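You operate a simulated robot arm through the tools that you are given. There is no shell and no other tool. Be economical: measure what you need, move in short steps, check, and stop when the job is done.

Carry out the task below with a simulated two-armed robot. There is one attempt and no reset: what you move stays moved.

JOB
Thread the web as the chart shows and clamp it on the table.
Fine: push the splice stop first; the leader tab ends in the table's groove; the green lever opens and shuts the clamp.

Only the result counts: the job must be done as asked and must still hold three seconds after the hand-in. Knocking over, shifting, dropping, spilling or breaking anything else fails it.

ROBOT AND FRAMES
Two 7-joint arms with fingered hands on one trunk, on a base that drives. Base frame: it is fixed to the floor where the robot stands at the start and does not move with it; the origin is under the middle of the robot, x ahead of it, y to its left, z up. Lengths are in mm, angles in degrees, forces in N, time in s.
The left shoulder is at the start at [21, 215, 1323], the right one opposite. Places, roughly: blue clamp lever [500, 100, 1000]; counter safe switch [1300, -2900, 900]; green clamp lever [400, 400, 1000]; left threading roller [500, 800, 1200]; middle threading roller [500, 700, 1200]; print jog button [700, -800, 900]; print safe switch [700, -1000, 900]; print stop button [700, -900, 900]; red air lever [300, 900, 1000]; rewind jog button [1500, -3300, 900]; rewind stop button [1500, -3500, 900]; right threading roller [500, 600, 1100]; splice back button [400, 0, 900]; splice jog button [400, 100, 900]; splice stop button [400, 0, 900]; steel table [600, 300, 1000]. Payload 3.6 kg a hand.
The tool frame of a hand sits at the grasp point between the pads (the TCP): z along the fingers, y along the line on which they close. The tips reach 22 mm beyond it. Largest opening 132 mm; the body of the gripper starts 60 mm behind the TCP. The gripper is a hand of 4 fingers: y runs from the thumb to the fingers, the wrist lies at [0, 0, -203] in the tool frame, and closing takes about 1.5 s.
Orientation is told as [roll, pitch, yaw] about the base's x, y, z axes, in that order, counted from this pose: with the fingers straight down and closing along the base's y, the tool's x points along the base's -x, its y along +y and its z along -z.

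CONTROLS
- The arms move only by the tool nudge_tool. It takes "left_commands", "right_commands" or both (then of equal length, played together; a hand with none holds still); each is a list of rows, each a list of 6 numbers: the turn, a rotation vector about the tool's x, y, z in units of 180 degrees (1.0 is 180 degrees), then the shift along the tool's x, y, z in units of 400 mm (1.0 is 400 mm). In form: [[ax, ay, az, tx, ty, tz], ...]. A call has 1 to 10 rows; each row is the pose to reach, as a shift and turn from the pose commanded when the call began, along the tool's axes at that moment. "left_grip" and "right_grip" are, for a hand that has rows, the closure, from 0 (fully open) to 1 (shut), set as the call begins (left out, the last holds). A call with a number of a shift or a turn outside -1 to 1 is refused whole. Each row takes 0.2 s and may step no farther than 50 mm and 8.6 degrees from the row before; otherwise, or with a gripper value out of range, the whole call is refused. Where a pose cannot be reached the arm comes as near as it can. A force on the tool above 50 N (or 10 N above the force at the start of the call, whichever is more), or a blocked arm, ends the call early, and 0.2 s more pass. Each finger travels about 108 mm/s and halts on what it meets, pressing with about 30 N; the grip force reading is that of the motor and also rises with nothing between the fingers. The clock runs only during rows and for 0.2 s after the last one: add rows that repeat a pose to give the fingers time. It gives the time, the measured TCP pose, the force on the tool (base axes), the opening and the grip force at its end, in the units of the frame above (readings bear some noise), with the torque about the TCP (base axes, N m) and any sound that the robot's microphone picked up.
- Cameras (640 x 400 px; columns grow to the right, rows downward): "scene" is now at [155.2, 36.5, 1277.6]; the picture's right is [0.42, -0.91, -0.00], its down [0.07, 0.03, -1.00] and it looks along [0.91, 0.42, 0.08] (base axes); focal length 214 px, centre (320, 200). "left" rides on the left gripper at [-53, -53, -84] in its tool frame; the picture's right is [0.71, -0.71, 0.00], its down [0.53, 0.53, -0.67] and it looks along [0.47, 0.47, 0.74] (tool axes); focal length 247 px, centre (320, 200). "right" rides on the right gripper at [53, -53, -84] in its tool frame; the picture's right is [0.71, 0.71, 0.00], its down [-0.53, 0.53, -0.67] and it looks along [-0.47, 0.47, 0.74] (tool axes); focal length 247 px, centre (320, 200). There is no depth. A picture from a camera that has moved, and an enlarged one, comes with that camera's place and axes in the base frame and with its lens.
- get_image(camera): a new picture of that camera. The clock stands still meanwhile.
- raise_lower(by): slides the trunk up (or, below 0, down) by that many mm; the arms and the scene camera ride with it, the base frame stays. It gives what a move gives, with no picture.
- base_move(legs): drives the robot by 1 to 6 legs, each [ahead, turn to the left] in mm and degrees, along the robot's own axes; the way and the turn of a leg run together, so that a leg with both is an arc; at most 1500 mm and 180 degrees a leg. The arms and the cameras ride along, it lands a little off, and it stops where it bumps. It gives what a move gives.
- move_fingers(finger1, finger2, finger3, thumb_bend, hand): sets how far each is bent, from 0 (flat) to 1 (curled in); at 0.3 the hand is open as for a grip, at 0.7 the pads meet at the TCP. One left out holds its place. A second passes; each finger stops where it meets its share of the squeeze, and holds until it gets a number again. A gripper value or a shape takes the hand back. It gives what a move gives, with no picture; readings hold the bend of each and the force on the fingers (four entries, about 0 where the hand has none), thumb and palm.
- hand_shape(shape, hand): the hand has 4 fingers and takes this shape, open, in about a second: jaw (thumb against the fingers, like two jaws); tri (thumb and two fingers); tip (a fingertip pinch); poke (one finger out to press); point (the index stretched); flat (the hand flat); cup (the hand cupped); fist (a fist). The gripper value then closes the fingers along that shape, each until it touches; the sizes above hold for jaw. It gives what a move gives, with no picture.
- turn_head(pan, tilt): turns the head with the scene camera to pan (to the left, within 60 degrees either way) and tilt (down, from -29 to 69), counted from straight ahead of the robot. It gives what a move gives.
- close_up(camera, box): a new picture of the part [left, top, right, bottom] of that camera's present view, enlarged. The clock stands still meanwhile.
- finish_job(): hands the job in; it is judged then, once.

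Work in short steps. Places have to be worked out from the pictures, the camera data and where the tool is seen: move nearer, look again, correct. Check each grasp and each placing, and mend what went wrong. You have 120 turns and 100 pictures in all, those below and enlarged ones among them. Open the grippers and draw the arms clear of the work before you hand the job in, unless the task says otherwise; then end with one line.

The tools are called after ">>>" as a command line: name --argument value ..., lists and objects as JSON in quotes. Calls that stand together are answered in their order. nudge_tool: Moves the arms, as the interface text tells. Its arguments: {"type":"object","properties":{"left_commands":{"type":"array"},"left_grip":{"type":"number"},"right_commands":{"type":"array"},"right_grip":{"type":"number"}},"required":[]} The other tools are called the same way: raise_lower (by) slides the trunk up or down; hand_shape (shape, hand) gives the hand a shape; move_fingers (finger1, finger2, finger3, thumb_bend, hand) moves the fingers one by one; base_move (legs) drives the base; turn_head (pan, tilt) turns the head that bears the scene camera; get_image (camera) takes a picture; close_up (camera, box) takes an enlarged picture of a part of a camera's view; finish_job () hands the job in.

At the start:

```text
t: 0.0
left_ee_pos: [180.0, 228.2, 1485.3]
left_ee_rot: [0.0, -0.1, -0.1]
left_force: [-0.3, -0.3, 0.6]
left_wrist_torque: [-0.02, -0.03, -0.01]
left_gripper_width: 132.2
left_grasp_force: 0.0
left_shape: jaw
left_bend: [0.3, 0.3, 0.3, 0.3]
left_finger forces: [0.0, 0.0, 0.0, 0.1, 0.0, 0.0]
right_ee_pos: [353.8, 7.9, 998.5]
right_ee_rot: [0.1, 0.1, -0.1]
right_force: [0.5, 0.3, 0.4]
right_wrist_torque: [0.03, -0.03, -0.01]
right_gripper_width: 131.7
right_grasp_force: 0.0
right_shape: jaw
right_bend: [0.3, 0.3, 0.3, 0.3]
right_finger forces: [0.0, 0.0, 0.1, 0.0, 0.1, 0.0]
trunk travel left (down, up): [-600.0, 76.0]
robot x, y, heading: [-2.0, 0.0, 0.0]
head pan, tilt: [24.7, -4.4]
```

scene: 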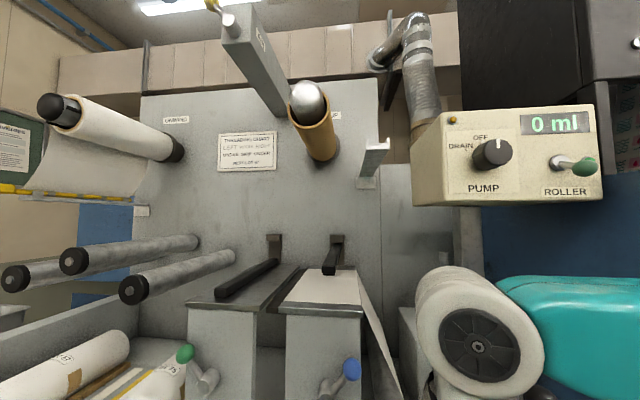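
right: 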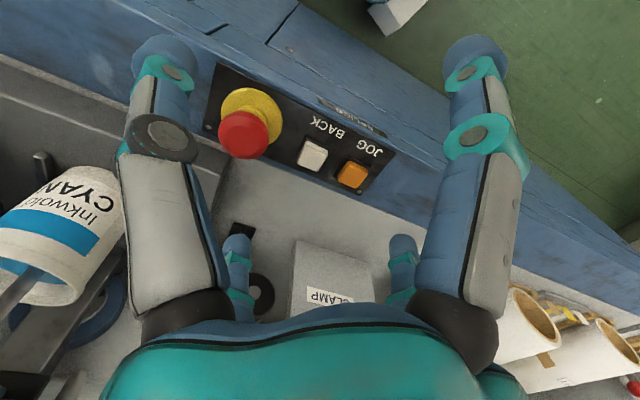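
left: 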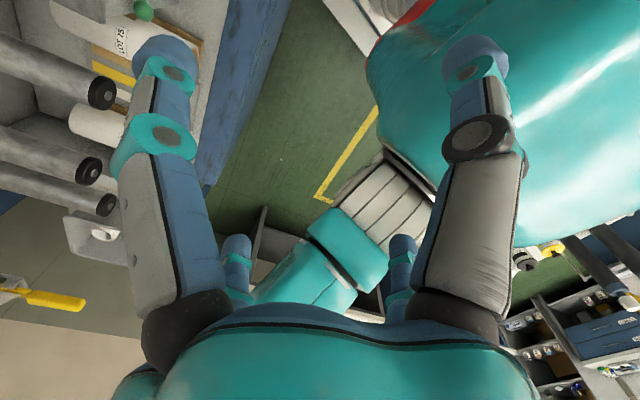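

I'll read the threading chart first, and look closely at the left roll with its hanging web.

>>> close_up --camera "scene" --box '[210, 125, 290, 175]'

>>> close_up --camera "scene" --box '[0, 80, 320, 310]'

>>> close_up --camera "scene" --box '[140, 220, 420, 400]'

```text
8.00 times, centred on (250, 150) of scene
camera zoom: at [155.2, 36.5, 1277.6], right [0.42, -0.91, 0.0], down [0.07, 0.03, -1.0], along [0.91, 0.42, 0.08], focal length 1716 px, centre (880, 600)
```

zoom: 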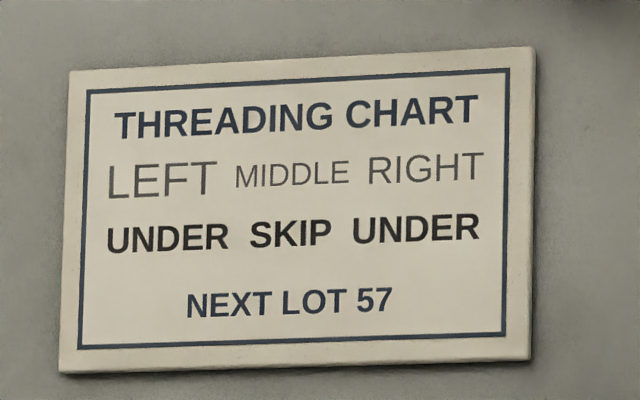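

```text
1.74 times, centred on (160, 195) of scene
camera zoom: at [155.2, 36.5, 1277.6], right [0.42, -0.91, 0.0], down [0.07, 0.03, -1.0], along [0.91, 0.42, 0.08], focal length 373 px, centre (598, 209)
```

zoom: 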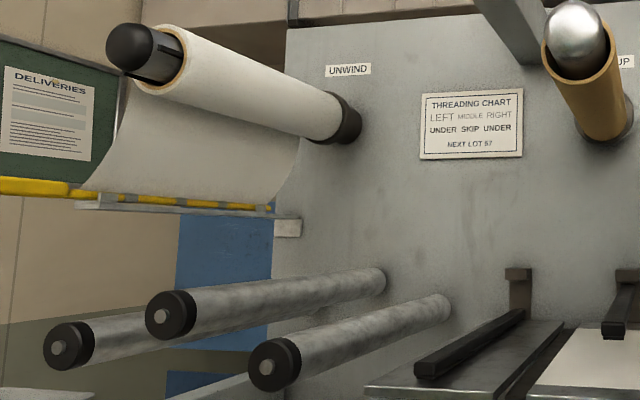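

```text
2.22 times, centred on (280, 310) of scene
camera zoom: at [155.2, 36.5, 1277.6], right [0.42, -0.91, 0.0], down [0.07, 0.03, -1.0], along [0.91, 0.42, 0.08], focal length 477 px, centre (409, -44)
```

zoom: 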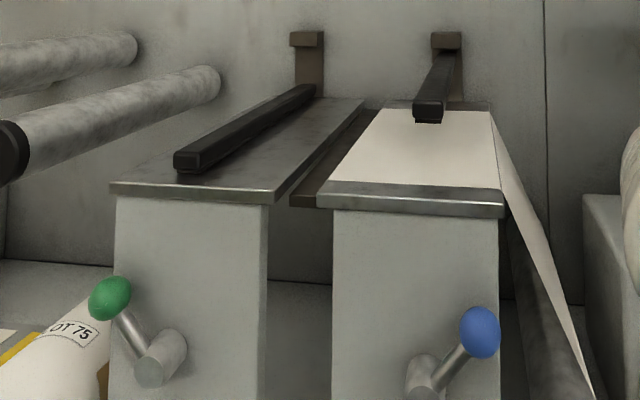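

The chart reads left UNDER, middle SKIP, right UNDER. Next I look for the leader tab in the left camera, and turn the head down to see the splice buttons.

>>> close_up --camera "left" --box '[0, 0, 240, 330]'

>>> turn_head --pan 0 --tilt 55

>>> get_image --camera "scene"

>>> turn_head --pan 55 --tilt 20

>>> get_image --camera "scene"

```text
1.21 times, centred on (120, 165) of left
camera zoom: at [233.7, 173.5, 1569.8], right [-0.71, -0.71, 0.0], down [-0.53, 0.53, 0.67], along [-0.47, 0.47, -0.74], focal length 299 px, centre (562, 242)
```

zoom: 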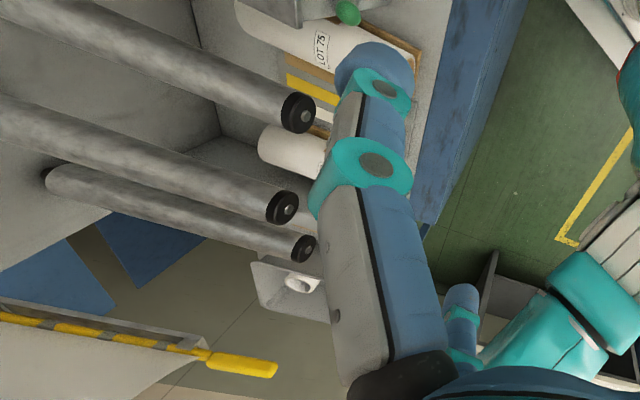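

```text
t: 1.3
left_ee_pos: [180.6, 226.9, 1485.7]
left_ee_rot: [0.1, 0.0, 0.0]
left_force: [1.3, -0.2, 0.5]
left_wrist_torque: [-0.01, -0.03, 0.0]
left_gripper_width: 131.8
left_grasp_force: 0.1
left_shape: jaw
left_bend: [0.3, 0.3, 0.3, 0.3]
left_finger forces: [0.0, 0.0, 0.0, 0.0, 0.1, 0.1]
right_ee_pos: [354.5, 7.9, 1000.3]
right_ee_rot: [-0.1, 0.0, -0.1]
right_force: [-0.2, -0.2, 0.4]
right_wrist_torque: [0.0, 0.01, 0.03]
right_gripper_width: 131.8
right_grasp_force: 0.1
right_shape: jaw
right_bend: [0.3, 0.3, 0.3, 0.3]
right_finger forces: [0.0, 0.0, 0.0, 0.0, 0.1, 0.0]
trunk travel left (down, up): [-600.0, 76.0]
robot x, y, heading: [1.7, 0.8, -0.1]
head pan, tilt: [0.0, 55.0]
```

```text
92 pictures are left
camera scene: at [147.5, -0.1, 1186.5], right [0.0, -1.0, 0.0], down [-0.82, 0.0, -0.57], along [0.57, 0.0, -0.82], focal length 214 px, centre (320, 200)
```

scene: 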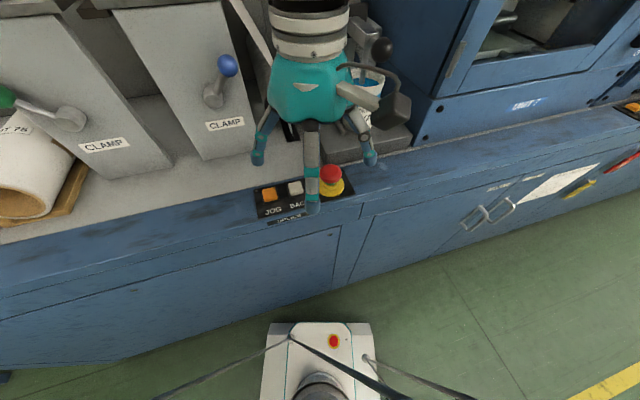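

```text
t: 2.5
left_ee_pos: [179.8, 228.0, 1485.8]
left_ee_rot: [0.0, 0.0, -0.1]
left_force: [-1.2, -0.5, 0.4]
left_wrist_torque: [0.02, 0.0, 0.01]
left_gripper_width: 132.1
left_grasp_force: 0.1
left_shape: jaw
left_bend: [0.3, 0.3, 0.3, 0.3]
left_finger forces: [0.1, 0.0, 0.1, 0.0, 0.0, 0.0]
right_ee_pos: [354.9, 8.4, 998.5]
right_ee_rot: [-0.1, 0.0, -0.1]
right_force: [0.3, -0.4, 0.8]
right_wrist_torque: [0.0, -0.01, 0.04]
right_gripper_width: 132.0
right_grasp_force: 0.0
right_shape: jaw
right_bend: [0.3, 0.3, 0.3, 0.3]
right_finger forces: [0.0, 0.0, 0.0, 0.0, 0.0, 0.1]
trunk travel left (down, up): [-600.0, 76.0]
robot x, y, heading: [1.9, -2.0, 0.3]
head pan, tilt: [55.0, 20.0]
```

```text
91 pictures are left
camera scene: at [128.9, 76.1, 1238.4], right [0.82, -0.57, 0.0], down [-0.2, -0.28, -0.94], along [0.54, 0.77, -0.34], focal length 214 px, centre (320, 200)
```

scene: 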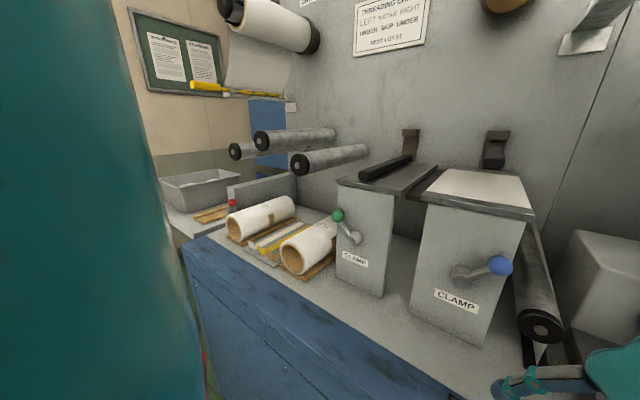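

Rollers' front ends come out near [393,538,1140], [345,664,1191] and [306,797,1153], so the press is turned about 18° to the left. The red stop is near [419,-22,880]. I put the right hand into poke and find its fingertip.

>>> hand_shape --hand "right" --shape "poke"

>>> turn_head --pan -5 --tilt 45

>>> get_image --camera "scene"

>>> get_image --camera "right"

```text
t: 3.4
left_ee_pos: [179.3, 228.3, 1486.0]
left_ee_rot: [0.0, 0.1, -0.1]
left_force: [0.1, -0.2, -0.8]
left_wrist_torque: [-0.02, 0.02, -0.01]
left_gripper_width: 132.1
left_grasp_force: 0.0
left_shape: jaw
left_bend: [0.3, 0.3, 0.3, 0.3]
left_finger forces: [0.1, 0.1, 0.0, 0.1, 0.0, 0.0]
right_ee_pos: [354.2, 7.8, 999.6]
right_ee_rot: [0.0, 0.0, -0.1]
right_force: [-0.1, -0.1, 0.4]
right_wrist_torque: [0.02, 0.0, -0.02]
right_gripper_width: 0.1
right_grasp_force: 0.0
right_shape: poke
right_bend: [1.0, 1.0, 1.0, 0.91]
right_finger forces: [0.0, 0.1, 0.1, 0.0, 0.1, 0.1]
trunk travel left (down, up): [-600.0, 76.0]
robot x, y, heading: [1.8, -0.8, 0.2]
head pan, tilt: [55.0, 20.0]
```

```text
t: 4.7
left_ee_pos: [179.5, 227.0, 1486.8]
left_ee_rot: [0.1, 0.1, -0.1]
left_force: [0.3, 0.2, -0.4]
left_wrist_torque: [0.01, -0.02, -0.02]
left_gripper_width: 132.1
left_grasp_force: 0.0
left_shape: jaw
left_bend: [0.3, 0.3, 0.3, 0.3]
left_finger forces: [0.0, 0.0, 0.0, 0.1, 0.1, 0.0]
right_ee_pos: [354.3, 8.9, 999.4]
right_ee_rot: [0.1, 0.0, -0.1]
right_force: [-1.2, -0.2, 0.7]
right_wrist_torque: [0.0, 0.01, -0.02]
right_gripper_width: 0.2
right_grasp_force: 0.0
right_shape: poke
right_bend: [1.0, 1.0, 1.0, 0.91]
right_finger forces: [0.0, 0.1, 0.1, 0.0, 0.0, 0.0]
trunk travel left (down, up): [-600.0, 76.0]
robot x, y, heading: [1.1, -0.6, -0.0]
head pan, tilt: [-5.0, 45.0]
```

```text
90 pictures are left
camera scene: at [156.4, -7.2, 1199.8], right [-0.09, -1.0, 0.0], down [-0.7, 0.06, -0.71], along [0.7, -0.06, -0.71], focal length 214 px, centre (320, 200)
```

scene: 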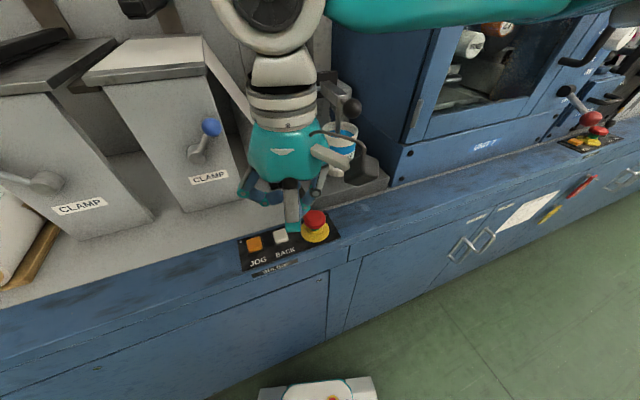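

```text
89 pictures are left
camera right: at [299.9, -45.0, 1084.3], right [-0.71, 0.71, 0.0], down [0.53, 0.53, 0.67], along [0.47, 0.47, -0.74], focal length 247 px, centre (320, 200)
```

right: 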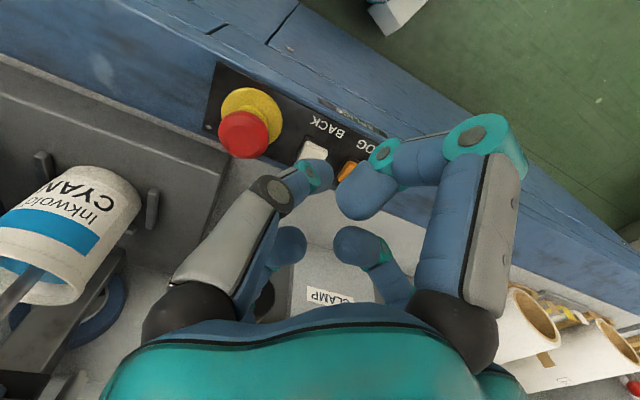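

I enlarge the hand in the scene view to see which finger is out.

>>> close_up --camera "scene" --box '[220, 110, 380, 270]'

```text
2.50 times, centred on (300, 190) of scene
camera zoom: at [156.4, -7.2, 1199.8], right [-0.09, -1.0, 0.0], down [-0.7, 0.06, -0.71], along [0.7, -0.06, -0.71], focal length 536 px, centre (370, 225)
```

zoom: 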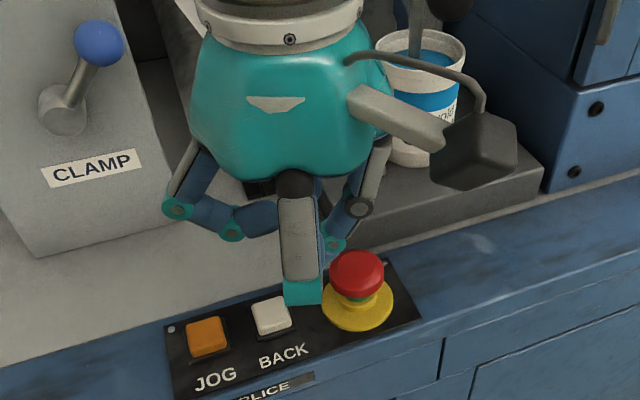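

The poke looks curled entirely; I try "point" to get one finger stretched.

>>> hand_shape --hand "right" --shape "point"

>>> close_up --camera "scene" --box '[220, 110, 380, 270]'

>>> get_image --camera "right"

```text
t: 5.6
left_ee_pos: [180.5, 228.4, 1485.6]
left_ee_rot: [0.0, 0.0, -0.1]
left_force: [0.4, -0.9, 1.2]
left_wrist_torque: [0.01, 0.01, 0.01]
left_gripper_width: 131.8
left_grasp_force: 0.1
left_shape: jaw
left_bend: [0.3, 0.3, 0.3, 0.3]
left_finger forces: [0.0, 0.1, 0.0, 0.1, 0.0, 0.0]
right_ee_pos: [354.7, 7.8, 998.9]
right_ee_rot: [0.0, 0.0, -0.1]
right_force: [-0.9, 0.7, 0.4]
right_wrist_torque: [-0.01, -0.03, -0.01]
right_gripper_width: 126.1
right_grasp_force: 0.1
right_shape: point
right_bend: [0.7, 1.0, 1.0, 0.81]
right_finger forces: [0.0, 0.1, 0.1, 0.1, 0.1, 0.0]
trunk travel left (down, up): [-600.0, 76.0]
robot x, y, heading: [0.1, -2.9, -0.1]
head pan, tilt: [-5.0, 45.0]
```

```text
2.50 times, centred on (300, 190) of scene
camera zoom: at [156.4, -7.2, 1199.8], right [-0.09, -1.0, 0.0], down [-0.7, 0.06, -0.71], along [0.7, -0.06, -0.71], focal length 536 px, centre (370, 225)
```

zoom: 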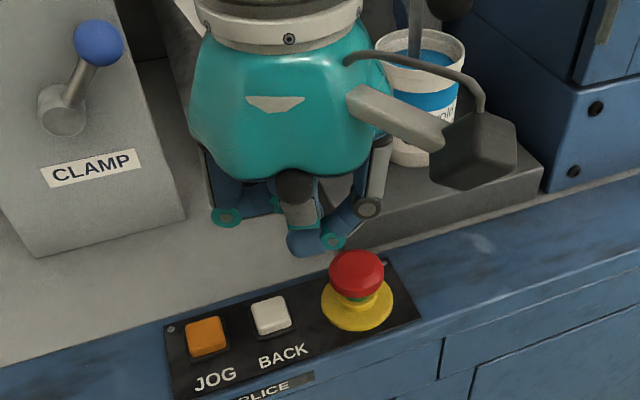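

```text
86 pictures are left
camera right: at [299.9, -45.0, 1084.3], right [-0.71, 0.71, 0.0], down [0.53, 0.53, 0.67], along [0.47, 0.47, -0.74], focal length 247 px, centre (320, 200)
```

right: 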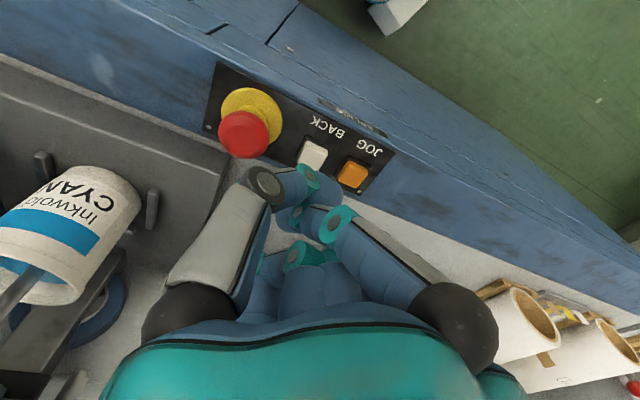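

Still in motion perhaps; I set the fingers one by one: finger1 straight, the rest curled.

>>> move_fingers --hand "right" --finger1 0.0 --finger2 1.0 --finger3 1.0 --thumb_bend 1.0

>>> close_up --camera "scene" --box '[220, 110, 380, 270]'

>>> get_image --camera "right"

```text
t: 6.6
left_ee_pos: [179.9, 228.3, 1485.7]
left_ee_rot: [0.0, 0.0, 0.0]
left_force: [0.0, -0.4, -0.8]
left_wrist_torque: [-0.05, 0.0, 0.02]
left_gripper_width: 132.0
left_grasp_force: 0.2
left_shape: jaw
left_bend: [0.3, 0.3, 0.3, 0.3]
left_finger forces: [0.0, 0.0, 0.1, 0.0, 0.0, 0.0]
right_ee_pos: [353.6, 8.3, 999.9]
right_ee_rot: [0.0, -0.1, -0.2]
right_force: [-0.1, 0.2, 0.4]
right_wrist_torque: [-0.02, 0.01, -0.01]
right_gripper_width: 9.9
right_grasp_force: 0.0
right_shape: fingers
right_bend: [0.7, 1.0, 1.0, 0.84]
right_finger forces: [0.1, 0.1, 0.0, 0.0, 0.0, 0.1]
trunk travel left (down, up): [-600.0, 76.0]
robot x, y, heading: [-4.0, -4.6, -0.0]
head pan, tilt: [-5.0, 45.0]
```

```text
2.50 times, centred on (300, 190) of scene
camera zoom: at [156.4, -7.2, 1199.8], right [-0.09, -1.0, 0.0], down [-0.7, 0.06, -0.71], along [0.7, -0.06, -0.71], focal length 536 px, centre (370, 225)
```

zoom: 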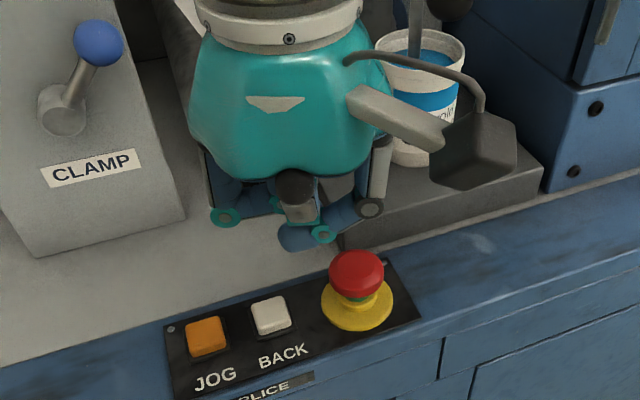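

```text
84 pictures are left
camera right: at [299.9, -45.0, 1084.3], right [-0.71, 0.71, 0.0], down [0.53, 0.53, 0.67], along [0.47, 0.47, -0.74], focal length 247 px, centre (320, 200)
```

right: 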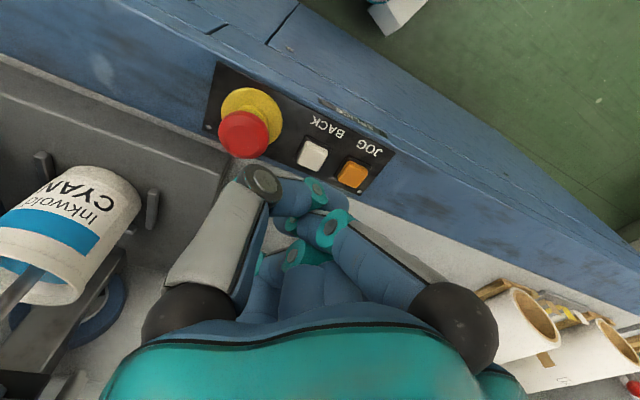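

The knuckles of the closed hand sit close to the TCP, so I can press with those. I move above the stop, a little toward me to stay clear of the grey block, and look.

>>> nudge_tool --right_commands '[[0, 0, 0, -0.06, -0.035, 0], [0, 0, 0, -0.13, -0.075, 0.05], [0, 0, 0, -0.13, -0.075, 0.15], [0, 0, 0, -0.13, -0.075, 0.15]]'

>>> close_up --camera "scene" --box '[220, 110, 380, 270]'

>>> get_image --camera "right"

```text
t: 7.6
left_ee_pos: [179.5, 227.0, 1486.7]
left_ee_rot: [0.0, 0.1, 0.0]
left_force: [0.3, 0.5, -0.6]
left_wrist_torque: [0.0, 0.03, 0.04]
left_gripper_width: 131.9
left_grasp_force: 0.0
left_shape: jaw
left_bend: [0.3, 0.3, 0.3, 0.3]
left_finger forces: [0.0, 0.0, 0.0, 0.0, 0.0, 0.1]
right_ee_pos: [405.3, -20.7, 939.3]
right_ee_rot: [0.0, 0.0, -0.1]
right_force: [-0.6, 0.1, -0.6]
right_wrist_torque: [0.03, 0.0, 0.0]
right_gripper_width: 10.0
right_grasp_force: 0.1
right_shape: fingers
right_bend: [0.7, 1.0, 1.0, 0.84]
right_finger forces: [0.0, 0.0, 0.0, 0.0, 0.0, 0.0]
trunk travel left (down, up): [-600.0, 76.0]
robot x, y, heading: [-1.7, 2.0, 0.1]
head pan, tilt: [-5.0, 45.0]
```

```text
2.50 times, centred on (300, 190) of scene
camera zoom: at [156.5, -7.3, 1199.8], right [-0.09, -1.0, 0.0], down [-0.7, 0.06, -0.71], along [0.7, -0.06, -0.71], focal length 536 px, centre (370, 225)
```

zoom: 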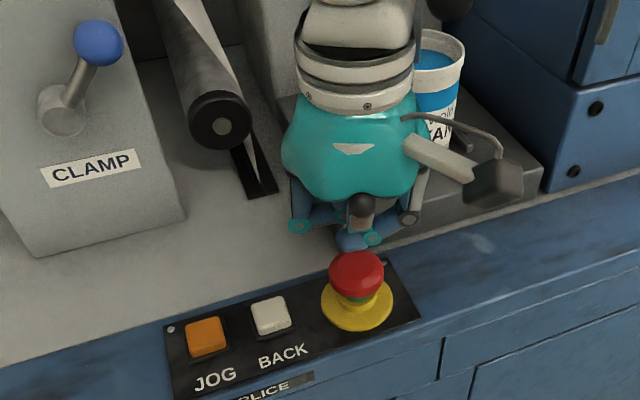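

```text
82 pictures are left
camera right: at [351.5, -74.8, 1024.4], right [-0.71, 0.71, 0.0], down [0.53, 0.53, 0.67], along [0.47, 0.47, -0.74], focal length 247 px, centre (320, 200)
```

right: 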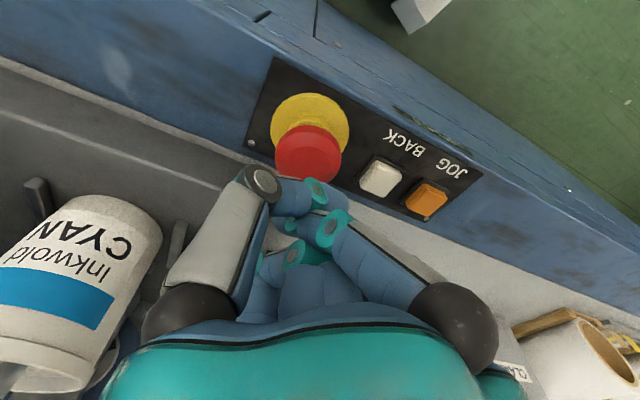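

The mushroom is at about [418,-20,882]. I move 8 mm ahead and come straight down until the force tells that it is pressed.

>>> nudge_tool --right_commands '[[0, 0, 0, -0.02, 0, 0.05], [0, 0, 0, -0.02, 0, 0.08], [0, 0, 0, -0.02, 0, 0.1], [0, 0, 0, -0.02, 0, 0.115], [0, 0, 0, -0.02, 0, 0.13], [0, 0, 0, -0.02, 0, 0.145], [0, 0, 0, -0.02, 0, 0.16]]'

>>> close_up --camera "scene" --box '[220, 110, 380, 270]'

```text
t: 9.3
left_ee_pos: [176.5, 227.3, 1486.4]
left_ee_rot: [0.0, -0.1, -0.1]
left_force: [-0.1, 1.0, -0.9]
left_wrist_torque: [-0.01, 0.01, 0.03]
left_gripper_width: 132.0
left_grasp_force: 0.1
left_shape: jaw
left_bend: [0.3, 0.3, 0.3, 0.3]
left_finger forces: [0.0, 0.1, 0.0, 0.0, 0.1, 0.0]
right_ee_pos: [415.2, -19.3, 884.4]
right_ee_rot: [0.3, -0.5, 0.1]
right_force: [-10.3, -8.7, 31.9]
right_wrist_torque: [0.04, -0.11, -0.02]
right_gripper_width: 15.7
right_grasp_force: 1.1
right_shape: fingers
right_bend: [0.7, 1.0, 1.0, 0.92]
right_finger forces: [1.9, 0.1, 0.0, 0.1, 0.1, 0.0]
trunk travel left (down, up): [-600.0, 76.0]
robot x, y, heading: [-1.1, 2.0, 0.0]
head pan, tilt: [-5.0, 45.0]
stopped in row 7 (right hand): the force on the tool passed its limit (the readings are from after the stop); the commanded pose is now the measured one
```

```text
2.50 times, centred on (300, 190) of scene
camera zoom: at [153.5, -7.4, 1200.3], right [-0.09, -1.0, 0.0], down [-0.7, 0.06, -0.71], along [0.71, -0.06, -0.71], focal length 536 px, centre (370, 225)
```

zoom: 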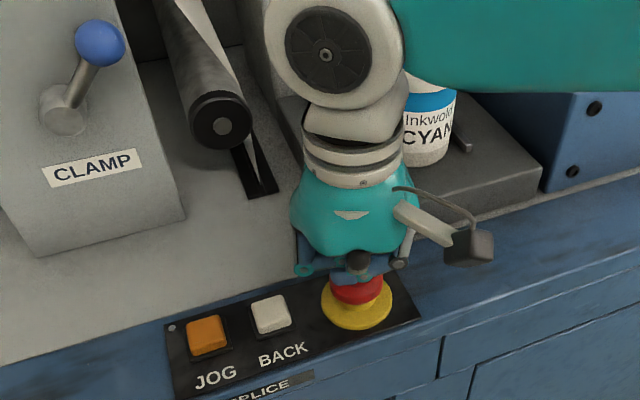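

The hand bears on the mushroom with over 50 N. I lift and look whether it has latched down.

>>> nudge_tool --right_commands '[[0, 0, 0, 0, 0, -0.06], [0, 0, 0, 0.05, 0, -0.16], [0, 0, 0, 0.1, 0, -0.25]]'

>>> close_up --camera "scene" --box '[260, 180, 360, 260]'

```text
t: 10.1
left_ee_pos: [181.1, 227.5, 1486.1]
left_ee_rot: [0.0, 0.0, -0.1]
left_force: [-0.5, 0.2, -0.7]
left_wrist_torque: [0.0, -0.01, -0.02]
left_gripper_width: 131.8
left_grasp_force: 0.1
left_shape: jaw
left_bend: [0.3, 0.3, 0.3, 0.3]
left_finger forces: [0.0, 0.0, 0.1, 0.1, 0.1, 0.0]
right_ee_pos: [376.1, -19.7, 980.6]
right_ee_rot: [0.2, -0.4, 0.1]
right_force: [0.7, -0.4, 0.0]
right_wrist_torque: [0.0, 0.0, 0.0]
right_gripper_width: 13.8
right_grasp_force: 0.0
right_shape: fingers
right_bend: [0.7, 1.0, 1.0, 0.88]
right_finger forces: [0.0, 0.0, 0.0, 0.1, 0.0, 0.0]
trunk travel left (down, up): [-600.0, 76.0]
robot x, y, heading: [-2.2, -0.7, -0.2]
head pan, tilt: [-5.0, 45.0]
```

```text
5.00 times, centred on (310, 220) of scene
camera zoom: at [156.8, -7.2, 1199.7], right [-0.09, -1.0, 0.0], down [-0.71, 0.06, -0.71], along [0.7, -0.06, -0.71], focal length 1072 px, centre (370, 100)
```

zoom: 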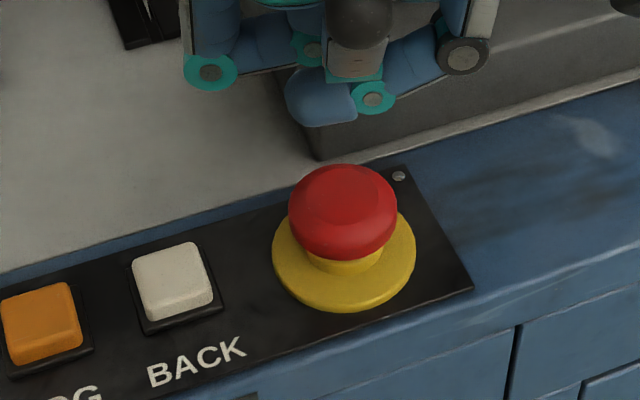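

The green band is gone and the head sits lower: the stop is latched. I draw the right hand up and back before driving left along the press.

>>> nudge_tool --right_commands '[[0, 0, 0, 0.05, 0, -0.1], [0, 0, 0, 0.1, 0, -0.2], [0, 0, 0, 0.15, 0, -0.3], [0, 0, 0, 0.2, 0, -0.4], [0, 0, 0, 0.22, 0, -0.5], [0, 0, 0, 0.22, -0.1, -0.55], [0, 0, 0, 0.22, -0.2, -0.55]]'

>>> base_move --legs '[[0, 108], [270, 0], [0, -90]]'

>>> turn_head --pan 25 --tilt 10

>>> get_image --camera "scene"

>>> get_image --camera "left"

```text
t: 11.7
left_ee_pos: [179.9, 227.1, 1486.1]
left_ee_rot: [0.0, 0.0, -0.1]
left_force: [0.2, 0.3, -0.7]
left_wrist_torque: [-0.04, 0.01, -0.01]
left_gripper_width: 132.0
left_grasp_force: 0.1
left_shape: jaw
left_bend: [0.3, 0.3, 0.3, 0.3]
left_finger forces: [0.1, 0.0, 0.1, 0.1, 0.0, 0.1]
right_ee_pos: [287.3, -103.5, 1199.3]
right_ee_rot: [0.1, -0.5, 0.0]
right_force: [0.0, -0.5, -0.3]
right_wrist_torque: [-0.01, 0.0, 0.0]
right_gripper_width: 13.8
right_grasp_force: 0.1
right_shape: fingers
right_bend: [0.7, 1.0, 1.0, 0.88]
right_finger forces: [0.0, 0.0, 0.0, 0.0, 0.0, 0.0]
trunk travel left (down, up): [-600.0, 76.0]
robot x, y, heading: [1.7, -1.3, 0.2]
head pan, tilt: [-5.0, 45.0]
```

```text
t: 13.8
left_ee_pos: [41.7, 281.9, 1487.6]
left_ee_rot: [-0.2, -0.2, 28.4]
left_force: [0.5, -0.2, 0.1]
left_wrist_torque: [0.02, -0.01, 0.0]
left_gripper_width: 132.0
left_grasp_force: 0.1
left_shape: jaw
left_bend: [0.3, 0.3, 0.3, 0.3]
left_finger forces: [0.0, 0.0, 0.1, 0.1, 0.1, 0.0]
right_ee_pos: [296.0, 43.7, 1201.9]
right_ee_rot: [0.0, -0.7, 27.6]
right_force: [0.9, -0.2, -0.1]
right_wrist_torque: [-0.01, -0.01, 0.03]
right_gripper_width: 13.7
right_grasp_force: 0.0
right_shape: fingers
right_bend: [0.7, 1.0, 1.0, 0.88]
right_finger forces: [0.1, 0.0, 0.0, 0.0, 0.0, 0.1]
trunk travel left (down, up): [-600.0, 76.0]
robot x, y, heading: [9.3, -18.2, 28.6]
head pan, tilt: [-5.0, 45.0]
stopped in leg 1: the robot was blocked; the commanded pose is now the measured one
```

```text
t: 14.8
left_ee_pos: [42.4, 281.6, 1487.6]
left_ee_rot: [-0.2, -0.3, 28.5]
left_force: [0.3, 0.5, 0.7]
left_wrist_torque: [0.03, 0.01, 0.02]
left_gripper_width: 131.9
left_grasp_force: 0.1
left_shape: jaw
left_bend: [0.3, 0.3, 0.3, 0.3]
left_finger forces: [0.0, 0.0, 0.0, 0.1, 0.1, 0.0]
right_ee_pos: [296.3, 43.3, 1202.5]
right_ee_rot: [0.0, -0.8, 27.5]
right_force: [0.7, -0.4, 0.3]
right_wrist_torque: [-0.01, -0.05, 0.01]
right_gripper_width: 13.6
right_grasp_force: 0.0
right_shape: fingers
right_bend: [0.7, 1.0, 1.0, 0.88]
right_finger forces: [0.0, 0.0, 0.1, 0.0, 0.1, 0.0]
trunk travel left (down, up): [-600.0, 76.0]
robot x, y, heading: [8.7, -16.4, 27.9]
head pan, tilt: [25.0, 10.0]
```

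```text
79 pictures are left
camera scene: at [121.6, 90.6, 1255.9], right [0.8, -0.6, 0.0], down [-0.1, -0.14, -0.99], along [0.59, 0.79, -0.17], focal length 214 px, centre (320, 200)
```

scene: 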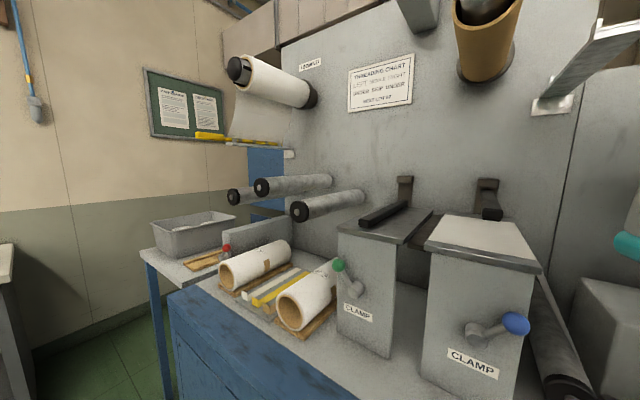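

```text
78 pictures are left
camera left: at [113.7, 259.9, 1572.7], right [-0.29, -0.96, 0.0], down [-0.72, 0.21, 0.66], along [-0.64, 0.19, -0.75], focal length 247 px, centre (320, 200)
```

left: 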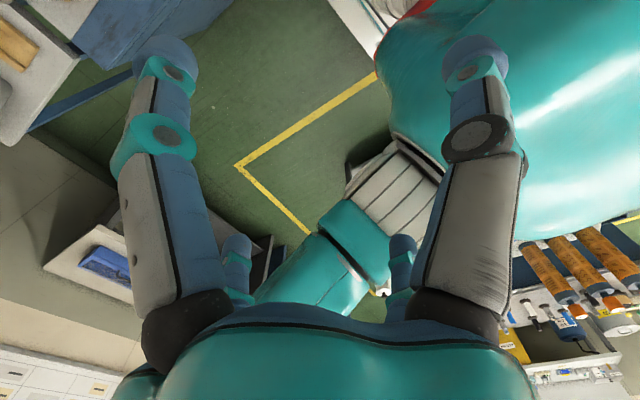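

The base corner touched the bench. I back off 150 mm, turn, go along the bench and turn back to face the press squarely.

>>> base_move --legs '[[-150, 0], [0, 80.5], [290, 0], [0, -90], [150, 0]]'

>>> get_image --camera "scene"

>>> get_image --camera "left"

```text
t: 18.9
left_ee_pos: [-380.6, 81.1, 1488.8]
left_ee_rot: [0.0, -0.2, 94.0]
left_force: [0.2, -1.1, 0.0]
left_wrist_torque: [0.13, -0.01, -0.01]
left_gripper_width: 131.9
left_grasp_force: 0.0
left_shape: jaw
left_bend: [0.3, 0.3, 0.3, 0.3]
left_finger forces: [0.0, 0.0, 0.0, 0.0, 0.0, 0.1]
right_ee_pos: [-57.4, 213.1, 1201.1]
right_ee_rot: [0.0, -0.2, 93.1]
right_force: [-0.4, -0.6, 0.9]
right_wrist_torque: [0.02, -0.01, -0.02]
right_gripper_width: 13.9
right_grasp_force: 0.0
right_shape: fingers
right_bend: [0.7, 1.0, 1.0, 0.88]
right_finger forces: [0.0, 0.0, 0.1, 0.0, 0.0, 0.0]
trunk travel left (down, up): [-600.0, 76.0]
robot x, y, heading: [-79.8, -81.9, 95.6]
head pan, tilt: [25.0, 10.0]
stopped in leg 2: the robot was blocked; the commanded pose is now the measured one
```

```text
77 pictures are left
camera scene: at [-136.8, 73.1, 1254.7], right [0.86, 0.51, 0.0], down [0.09, -0.15, -0.98], along [-0.5, 0.85, -0.18], focal length 214 px, centre (320, 200)
```

scene: 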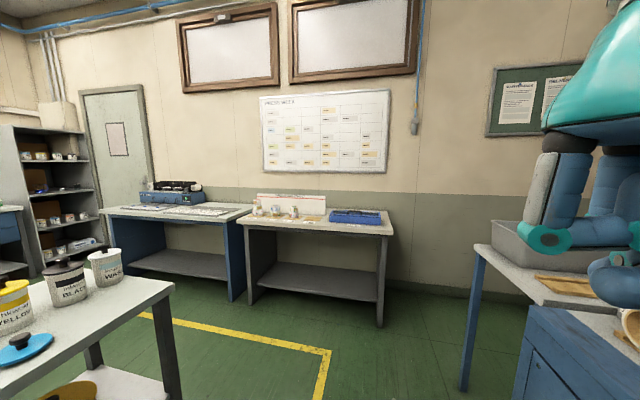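

```text
76 pictures are left
camera left: at [-331.3, 136.9, 1573.4], right [0.75, -0.66, 0.0], down [-0.49, -0.57, 0.66], along [-0.44, -0.5, -0.75], focal length 247 px, centre (320, 200)
```

left: 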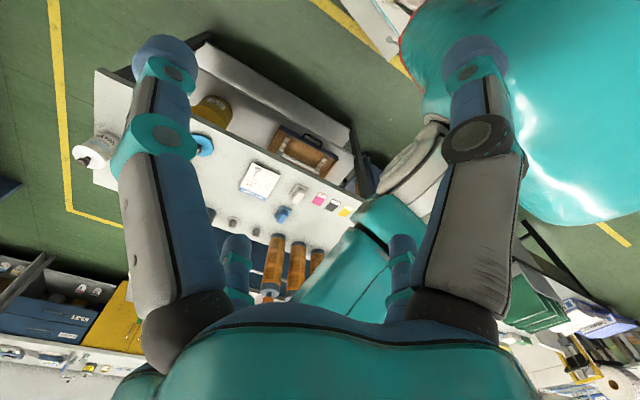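

Blocked again at 95°. Before any more driving I look to the right and down to see what the base touches.

>>> turn_head --pan -60 --tilt 45

>>> get_image --camera "scene"

>>> turn_head --pan 60 --tilt 45

>>> get_image --camera "scene"

>>> turn_head --pan 0 --tilt 65

>>> get_image --camera "scene"

>>> get_image --camera "right"

```text
t: 20.5
left_ee_pos: [-378.4, 82.9, 1488.6]
left_ee_rot: [0.0, 0.1, 94.0]
left_force: [1.0, -0.2, -1.0]
left_wrist_torque: [0.02, -0.07, -0.02]
left_gripper_width: 132.0
left_grasp_force: 0.2
left_shape: jaw
left_bend: [0.3, 0.3, 0.3, 0.3]
left_finger forces: [0.0, 0.1, 0.0, 0.0, 0.1, 0.0]
right_ee_pos: [-53.3, 212.5, 1200.8]
right_ee_rot: [0.0, -0.2, 93.1]
right_force: [0.8, -0.6, 0.3]
right_wrist_torque: [-0.01, 0.0, -0.02]
right_gripper_width: 13.6
right_grasp_force: 0.1
right_shape: fingers
right_bend: [0.7, 1.0, 1.0, 0.88]
right_finger forces: [0.0, 0.0, 0.0, 0.0, 0.0, 0.0]
trunk travel left (down, up): [-600.0, 76.0]
robot x, y, heading: [-78.6, -81.3, 95.6]
head pan, tilt: [-60.0, 45.0]
```

```text
75 pictures are left
camera scene: at [-20.7, 40.5, 1199.9], right [0.58, -0.81, 0.0], down [-0.57, -0.41, -0.71], along [0.58, 0.41, -0.71], focal length 214 px, centre (320, 200)
```

scene: 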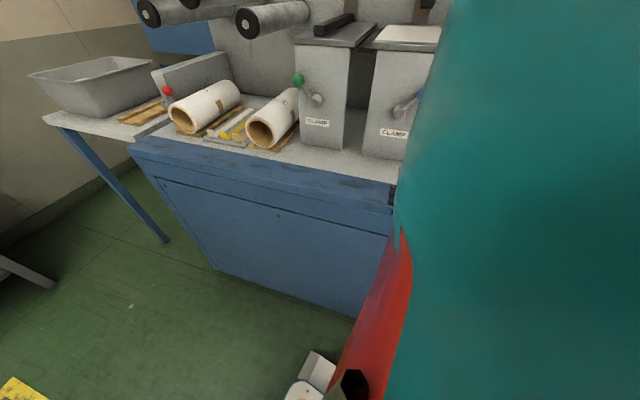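

```text
t: 22.5
left_ee_pos: [-377.9, 83.2, 1486.8]
left_ee_rot: [-0.1, 0.0, 94.0]
left_force: [0.2, 0.0, 0.5]
left_wrist_torque: [0.0, 0.01, -0.01]
left_gripper_width: 132.0
left_grasp_force: 0.0
left_shape: jaw
left_bend: [0.3, 0.3, 0.3, 0.3]
left_finger forces: [0.0, 0.1, 0.1, 0.1, 0.0, 0.0]
right_ee_pos: [-54.3, 212.2, 1199.4]
right_ee_rot: [0.1, -0.2, 93.1]
right_force: [0.5, 0.2, -0.1]
right_wrist_torque: [0.0, -0.04, 0.0]
right_gripper_width: 13.4
right_grasp_force: 0.1
right_shape: fingers
right_bend: [0.7, 1.0, 1.0, 0.88]
right_finger forces: [0.0, 0.1, 0.1, 0.1, 0.1, 0.0]
trunk travel left (down, up): [-600.0, 76.0]
robot x, y, heading: [-73.5, -84.5, 95.6]
head pan, tilt: [60.0, 45.0]
```

```text
74 pictures are left
camera scene: at [-160.9, 26.9, 1199.8], right [0.41, 0.91, 0.0], down [0.64, -0.29, -0.71], along [-0.64, 0.29, -0.71], focal length 214 px, centre (320, 200)
```

scene: 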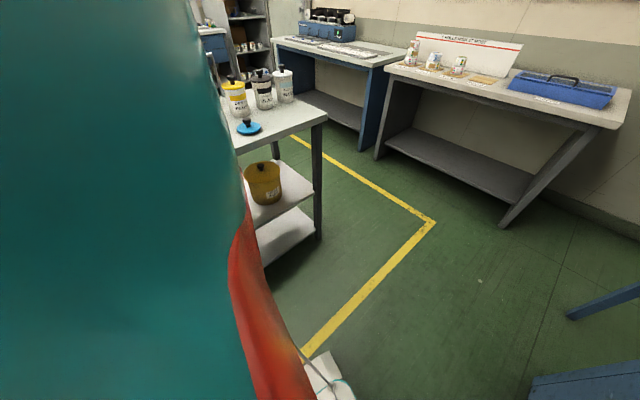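

```text
t: 23.8
left_ee_pos: [-377.9, 82.2, 1488.1]
left_ee_rot: [0.0, 0.1, 94.0]
left_force: [-0.2, -0.4, -0.1]
left_wrist_torque: [0.02, 0.0, 0.01]
left_gripper_width: 132.2
left_grasp_force: 0.2
left_shape: jaw
left_bend: [0.3, 0.3, 0.3, 0.3]
left_finger forces: [0.1, 0.0, 0.1, 0.0, 0.0, 0.1]
right_ee_pos: [-54.6, 212.4, 1200.5]
right_ee_rot: [0.1, -0.2, 93.0]
right_force: [-0.3, -0.2, 0.5]
right_wrist_torque: [-0.05, -0.02, -0.01]
right_gripper_width: 13.8
right_grasp_force: 0.1
right_shape: fingers
right_bend: [0.7, 1.0, 1.0, 0.88]
right_finger forces: [0.0, 0.0, 0.1, 0.1, 0.1, 0.1]
trunk travel left (down, up): [-600.0, 76.0]
robot x, y, heading: [-78.0, -82.8, 95.5]
head pan, tilt: [0.0, 65.0]
```

```text
73 pictures are left
camera scene: at [-92.9, 53.6, 1174.8], right [1.0, 0.1, 0.0], down [0.09, -0.9, -0.42], along [-0.04, 0.42, -0.91], focal length 214 px, centre (320, 200)
```

scene: 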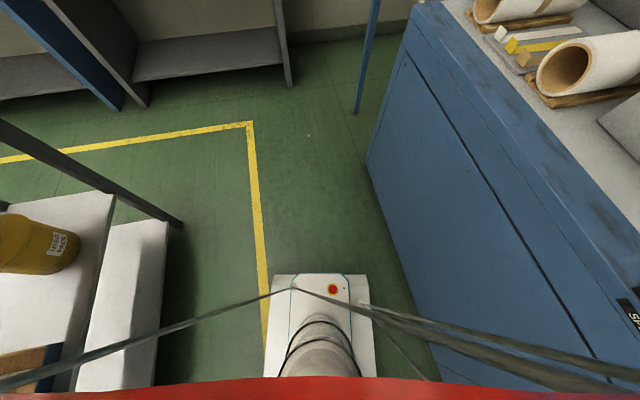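

```text
72 pictures are left
camera right: at [0.7, 162.0, 1284.9], right [-0.67, -0.74, 0.0], down [-0.55, 0.5, 0.67], along [-0.5, 0.45, -0.74], focal length 247 px, centre (320, 200)
```

right: 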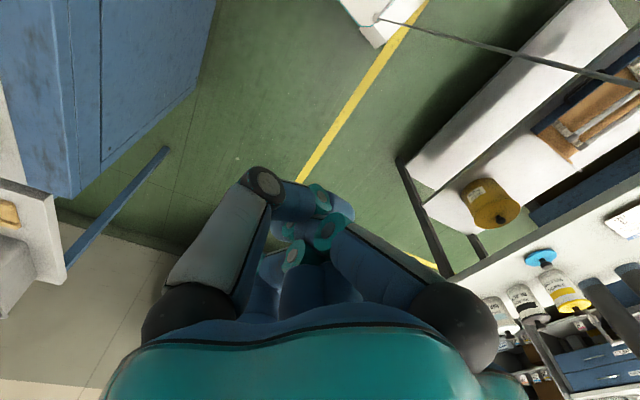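

The base looks clear of the bench; the nudge toward +x suggests its rear left met the trolley's side. I go ahead a bit, finish the turn where there is more room, then face the press.

>>> base_move --legs '[[150, 0], [0, 12], [160, 0], [0, -90]]'

>>> turn_head --pan 25 --tilt 10

>>> get_image --camera "scene"

```text
t: 30.4
left_ee_pos: [-62.9, 556.0, 1490.1]
left_ee_rot: [0.2, 0.2, 21.0]
left_force: [-0.7, -0.4, 0.6]
left_wrist_torque: [0.07, 0.0, 0.01]
left_gripper_width: 131.9
left_grasp_force: 0.1
left_shape: jaw
left_bend: [0.3, 0.3, 0.3, 0.3]
left_finger forces: [0.0, 0.0, 0.1, 0.0, 0.1, 0.0]
right_ee_pos: [155.8, 283.1, 1199.4]
right_ee_rot: [0.1, -0.2, 20.1]
right_force: [0.0, -1.4, 0.3]
right_wrist_torque: [-0.01, 0.0, -0.01]
right_gripper_width: 13.7
right_grasp_force: 0.1
right_shape: fingers
right_bend: [0.7, 1.0, 1.0, 0.88]
right_finger forces: [0.0, 0.0, 0.0, 0.0, 0.0, 0.0]
trunk travel left (down, up): [-600.0, 76.0]
robot x, y, heading: [-160.1, 278.0, 20.4]
head pan, tilt: [0.0, 65.0]
stopped in leg 4: the robot was blocked; the commanded pose is now the measured one
```

```text
t: 31.6
left_ee_pos: [-65.1, 560.8, 1489.1]
left_ee_rot: [-0.2, 0.1, 21.0]
left_force: [-0.4, -0.3, -0.2]
left_wrist_torque: [0.0, -0.01, 0.02]
left_gripper_width: 132.2
left_grasp_force: 0.0
left_shape: jaw
left_bend: [0.3, 0.3, 0.3, 0.3]
left_finger forces: [0.0, 0.0, 0.1, 0.1, 0.0, 0.0]
right_ee_pos: [152.5, 289.0, 1200.2]
right_ee_rot: [0.0, -0.3, 20.0]
right_force: [0.3, -0.7, 0.0]
right_wrist_torque: [0.0, -0.02, 0.02]
right_gripper_width: 13.7
right_grasp_force: 0.0
right_shape: fingers
right_bend: [0.7, 1.0, 1.0, 0.88]
right_finger forces: [0.1, 0.0, 0.0, 0.0, 0.1, 0.0]
trunk travel left (down, up): [-600.0, 76.0]
robot x, y, heading: [-159.3, 277.7, 20.7]
head pan, tilt: [25.0, 10.0]
```

```text
71 pictures are left
camera scene: at [-24.0, 369.9, 1254.7], right [0.71, -0.7, 0.0], down [-0.12, -0.12, -0.98], along [0.69, 0.7, -0.18], focal length 214 px, centre (320, 200)
```

scene: 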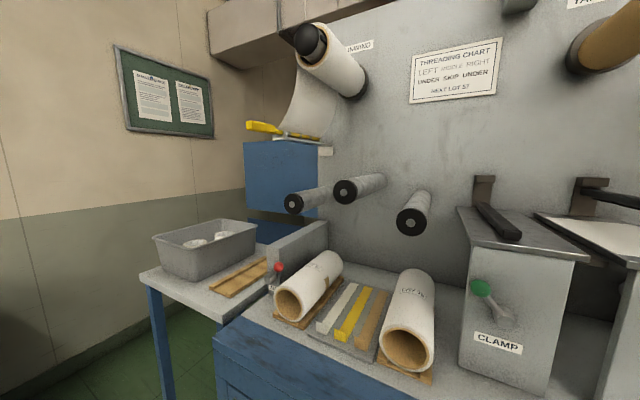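

Now standing well, facing the press. I enlarge the tab area and the green table.

>>> close_up --camera "scene" --box '[225, 80, 385, 180]'

>>> close_up --camera "scene" --box '[430, 160, 640, 380]'

```text
4.00 times, centred on (305, 130) of scene
camera zoom: at [-24.0, 369.9, 1254.7], right [0.71, -0.7, 0.0], down [-0.12, -0.12, -0.98], along [0.69, 0.7, -0.18], focal length 858 px, centre (380, 480)
```

zoom: 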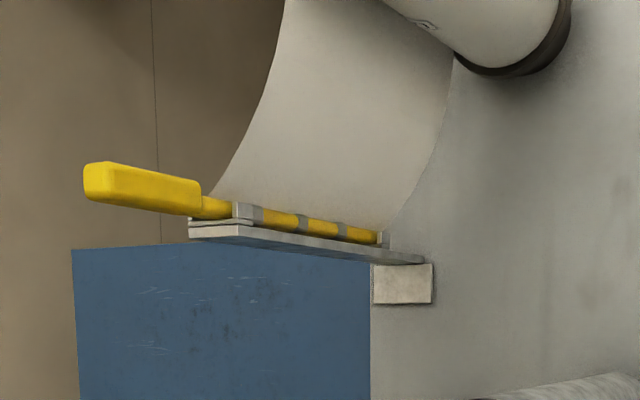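

```text
1.82 times, centred on (535, 270) of scene
camera zoom: at [-24.0, 369.9, 1254.7], right [0.71, -0.7, 0.0], down [-0.12, -0.12, -0.98], along [0.69, 0.7, -0.18], focal length 390 px, centre (-71, 73)
```

zoom: 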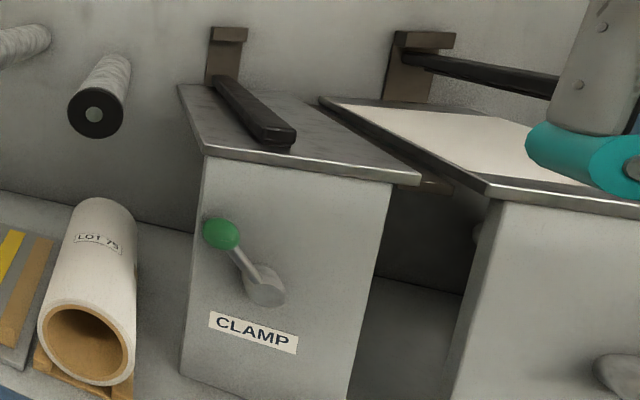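

The tab's handle lies near [231..320, 867..895, 1336], 20 mm tall, its front sticking out free of the shelf. I bring the left hand to a staging pose before it and turn it to point ahead.

>>> nudge_tool --left_commands '[[0, -0.0472, 0, -0.0675, 0.0455, 0.0375], [0, -0.0944, 0, -0.135, 0.091, 0.075], [0, -0.1416, 0, -0.2025, 0.1365, 0.1125], [0, -0.1888, 0, -0.27, 0.182, 0.15], [0, -0.236, 0, -0.3375, 0.2275, 0.1875], [0, -0.2832, 0, -0.405, 0.273, 0.225], [0, -0.3304, 0, -0.4725, 0.3185, 0.2625], [0, -0.3776, 0, -0.54, 0.364, 0.3], [0, -0.4248, 0, -0.6075, 0.4095, 0.3375], [0, -0.472, 0, -0.675, 0.455, 0.375]]'

>>> get_image --camera "left"

>>> get_image --camera "scene"

```text
t: 33.9
left_ee_pos: [99.8, 803.9, 1356.3]
left_ee_rot: [-1.3, -78.6, 23.0]
left_force: [-0.1, -1.6, 0.5]
left_wrist_torque: [0.02, 0.03, 0.05]
left_gripper_width: 132.0
left_grasp_force: 0.1
left_shape: jaw
left_bend: [0.3, 0.3, 0.3, 0.3]
left_finger forces: [0.0, 0.1, 0.1, 0.0, 0.0, 0.0]
left hand out of reach, approached as far as the arm can: row 7, 8, 10
right_ee_pos: [151.4, 282.2, 1202.3]
right_ee_rot: [0.3, -0.6, 20.2]
right_force: [-0.2, -1.5, -0.4]
right_wrist_torque: [0.08, -0.02, 0.0]
right_gripper_width: 13.8
right_grasp_force: 0.0
right_shape: fingers
right_bend: [0.7, 1.0, 1.0, 0.88]
right_finger forces: [0.0, 0.0, 0.0, 0.0, 0.1, 0.0]
trunk travel left (down, up): [-600.0, 76.0]
robot x, y, heading: [-155.9, 276.4, 20.5]
head pan, tilt: [25.0, 10.0]
```

```text
68 pictures are left
camera left: at [54.3, 728.3, 1425.6], right [0.13, -0.71, -0.69], down [-0.9, 0.21, -0.39], along [0.42, 0.67, -0.61], focal length 247 px, centre (320, 200)
```

left: 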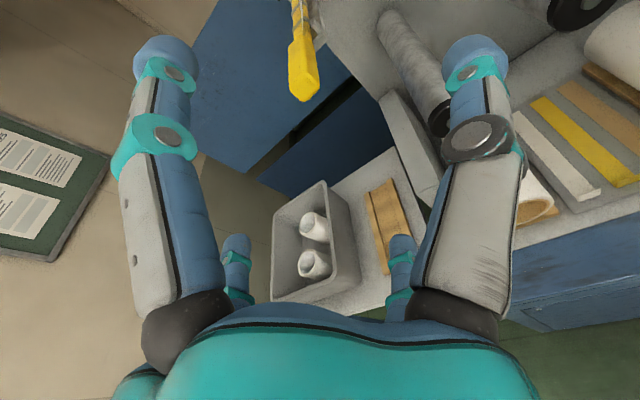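

```text
67 pictures are left
camera scene: at [-25.9, 364.1, 1255.5], right [0.71, -0.7, 0.0], down [-0.12, -0.12, -0.99], along [0.69, 0.7, -0.17], focal length 214 px, centre (320, 200)
```

scene: 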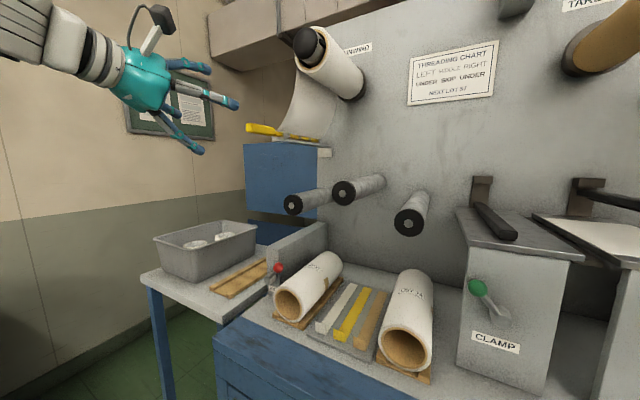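

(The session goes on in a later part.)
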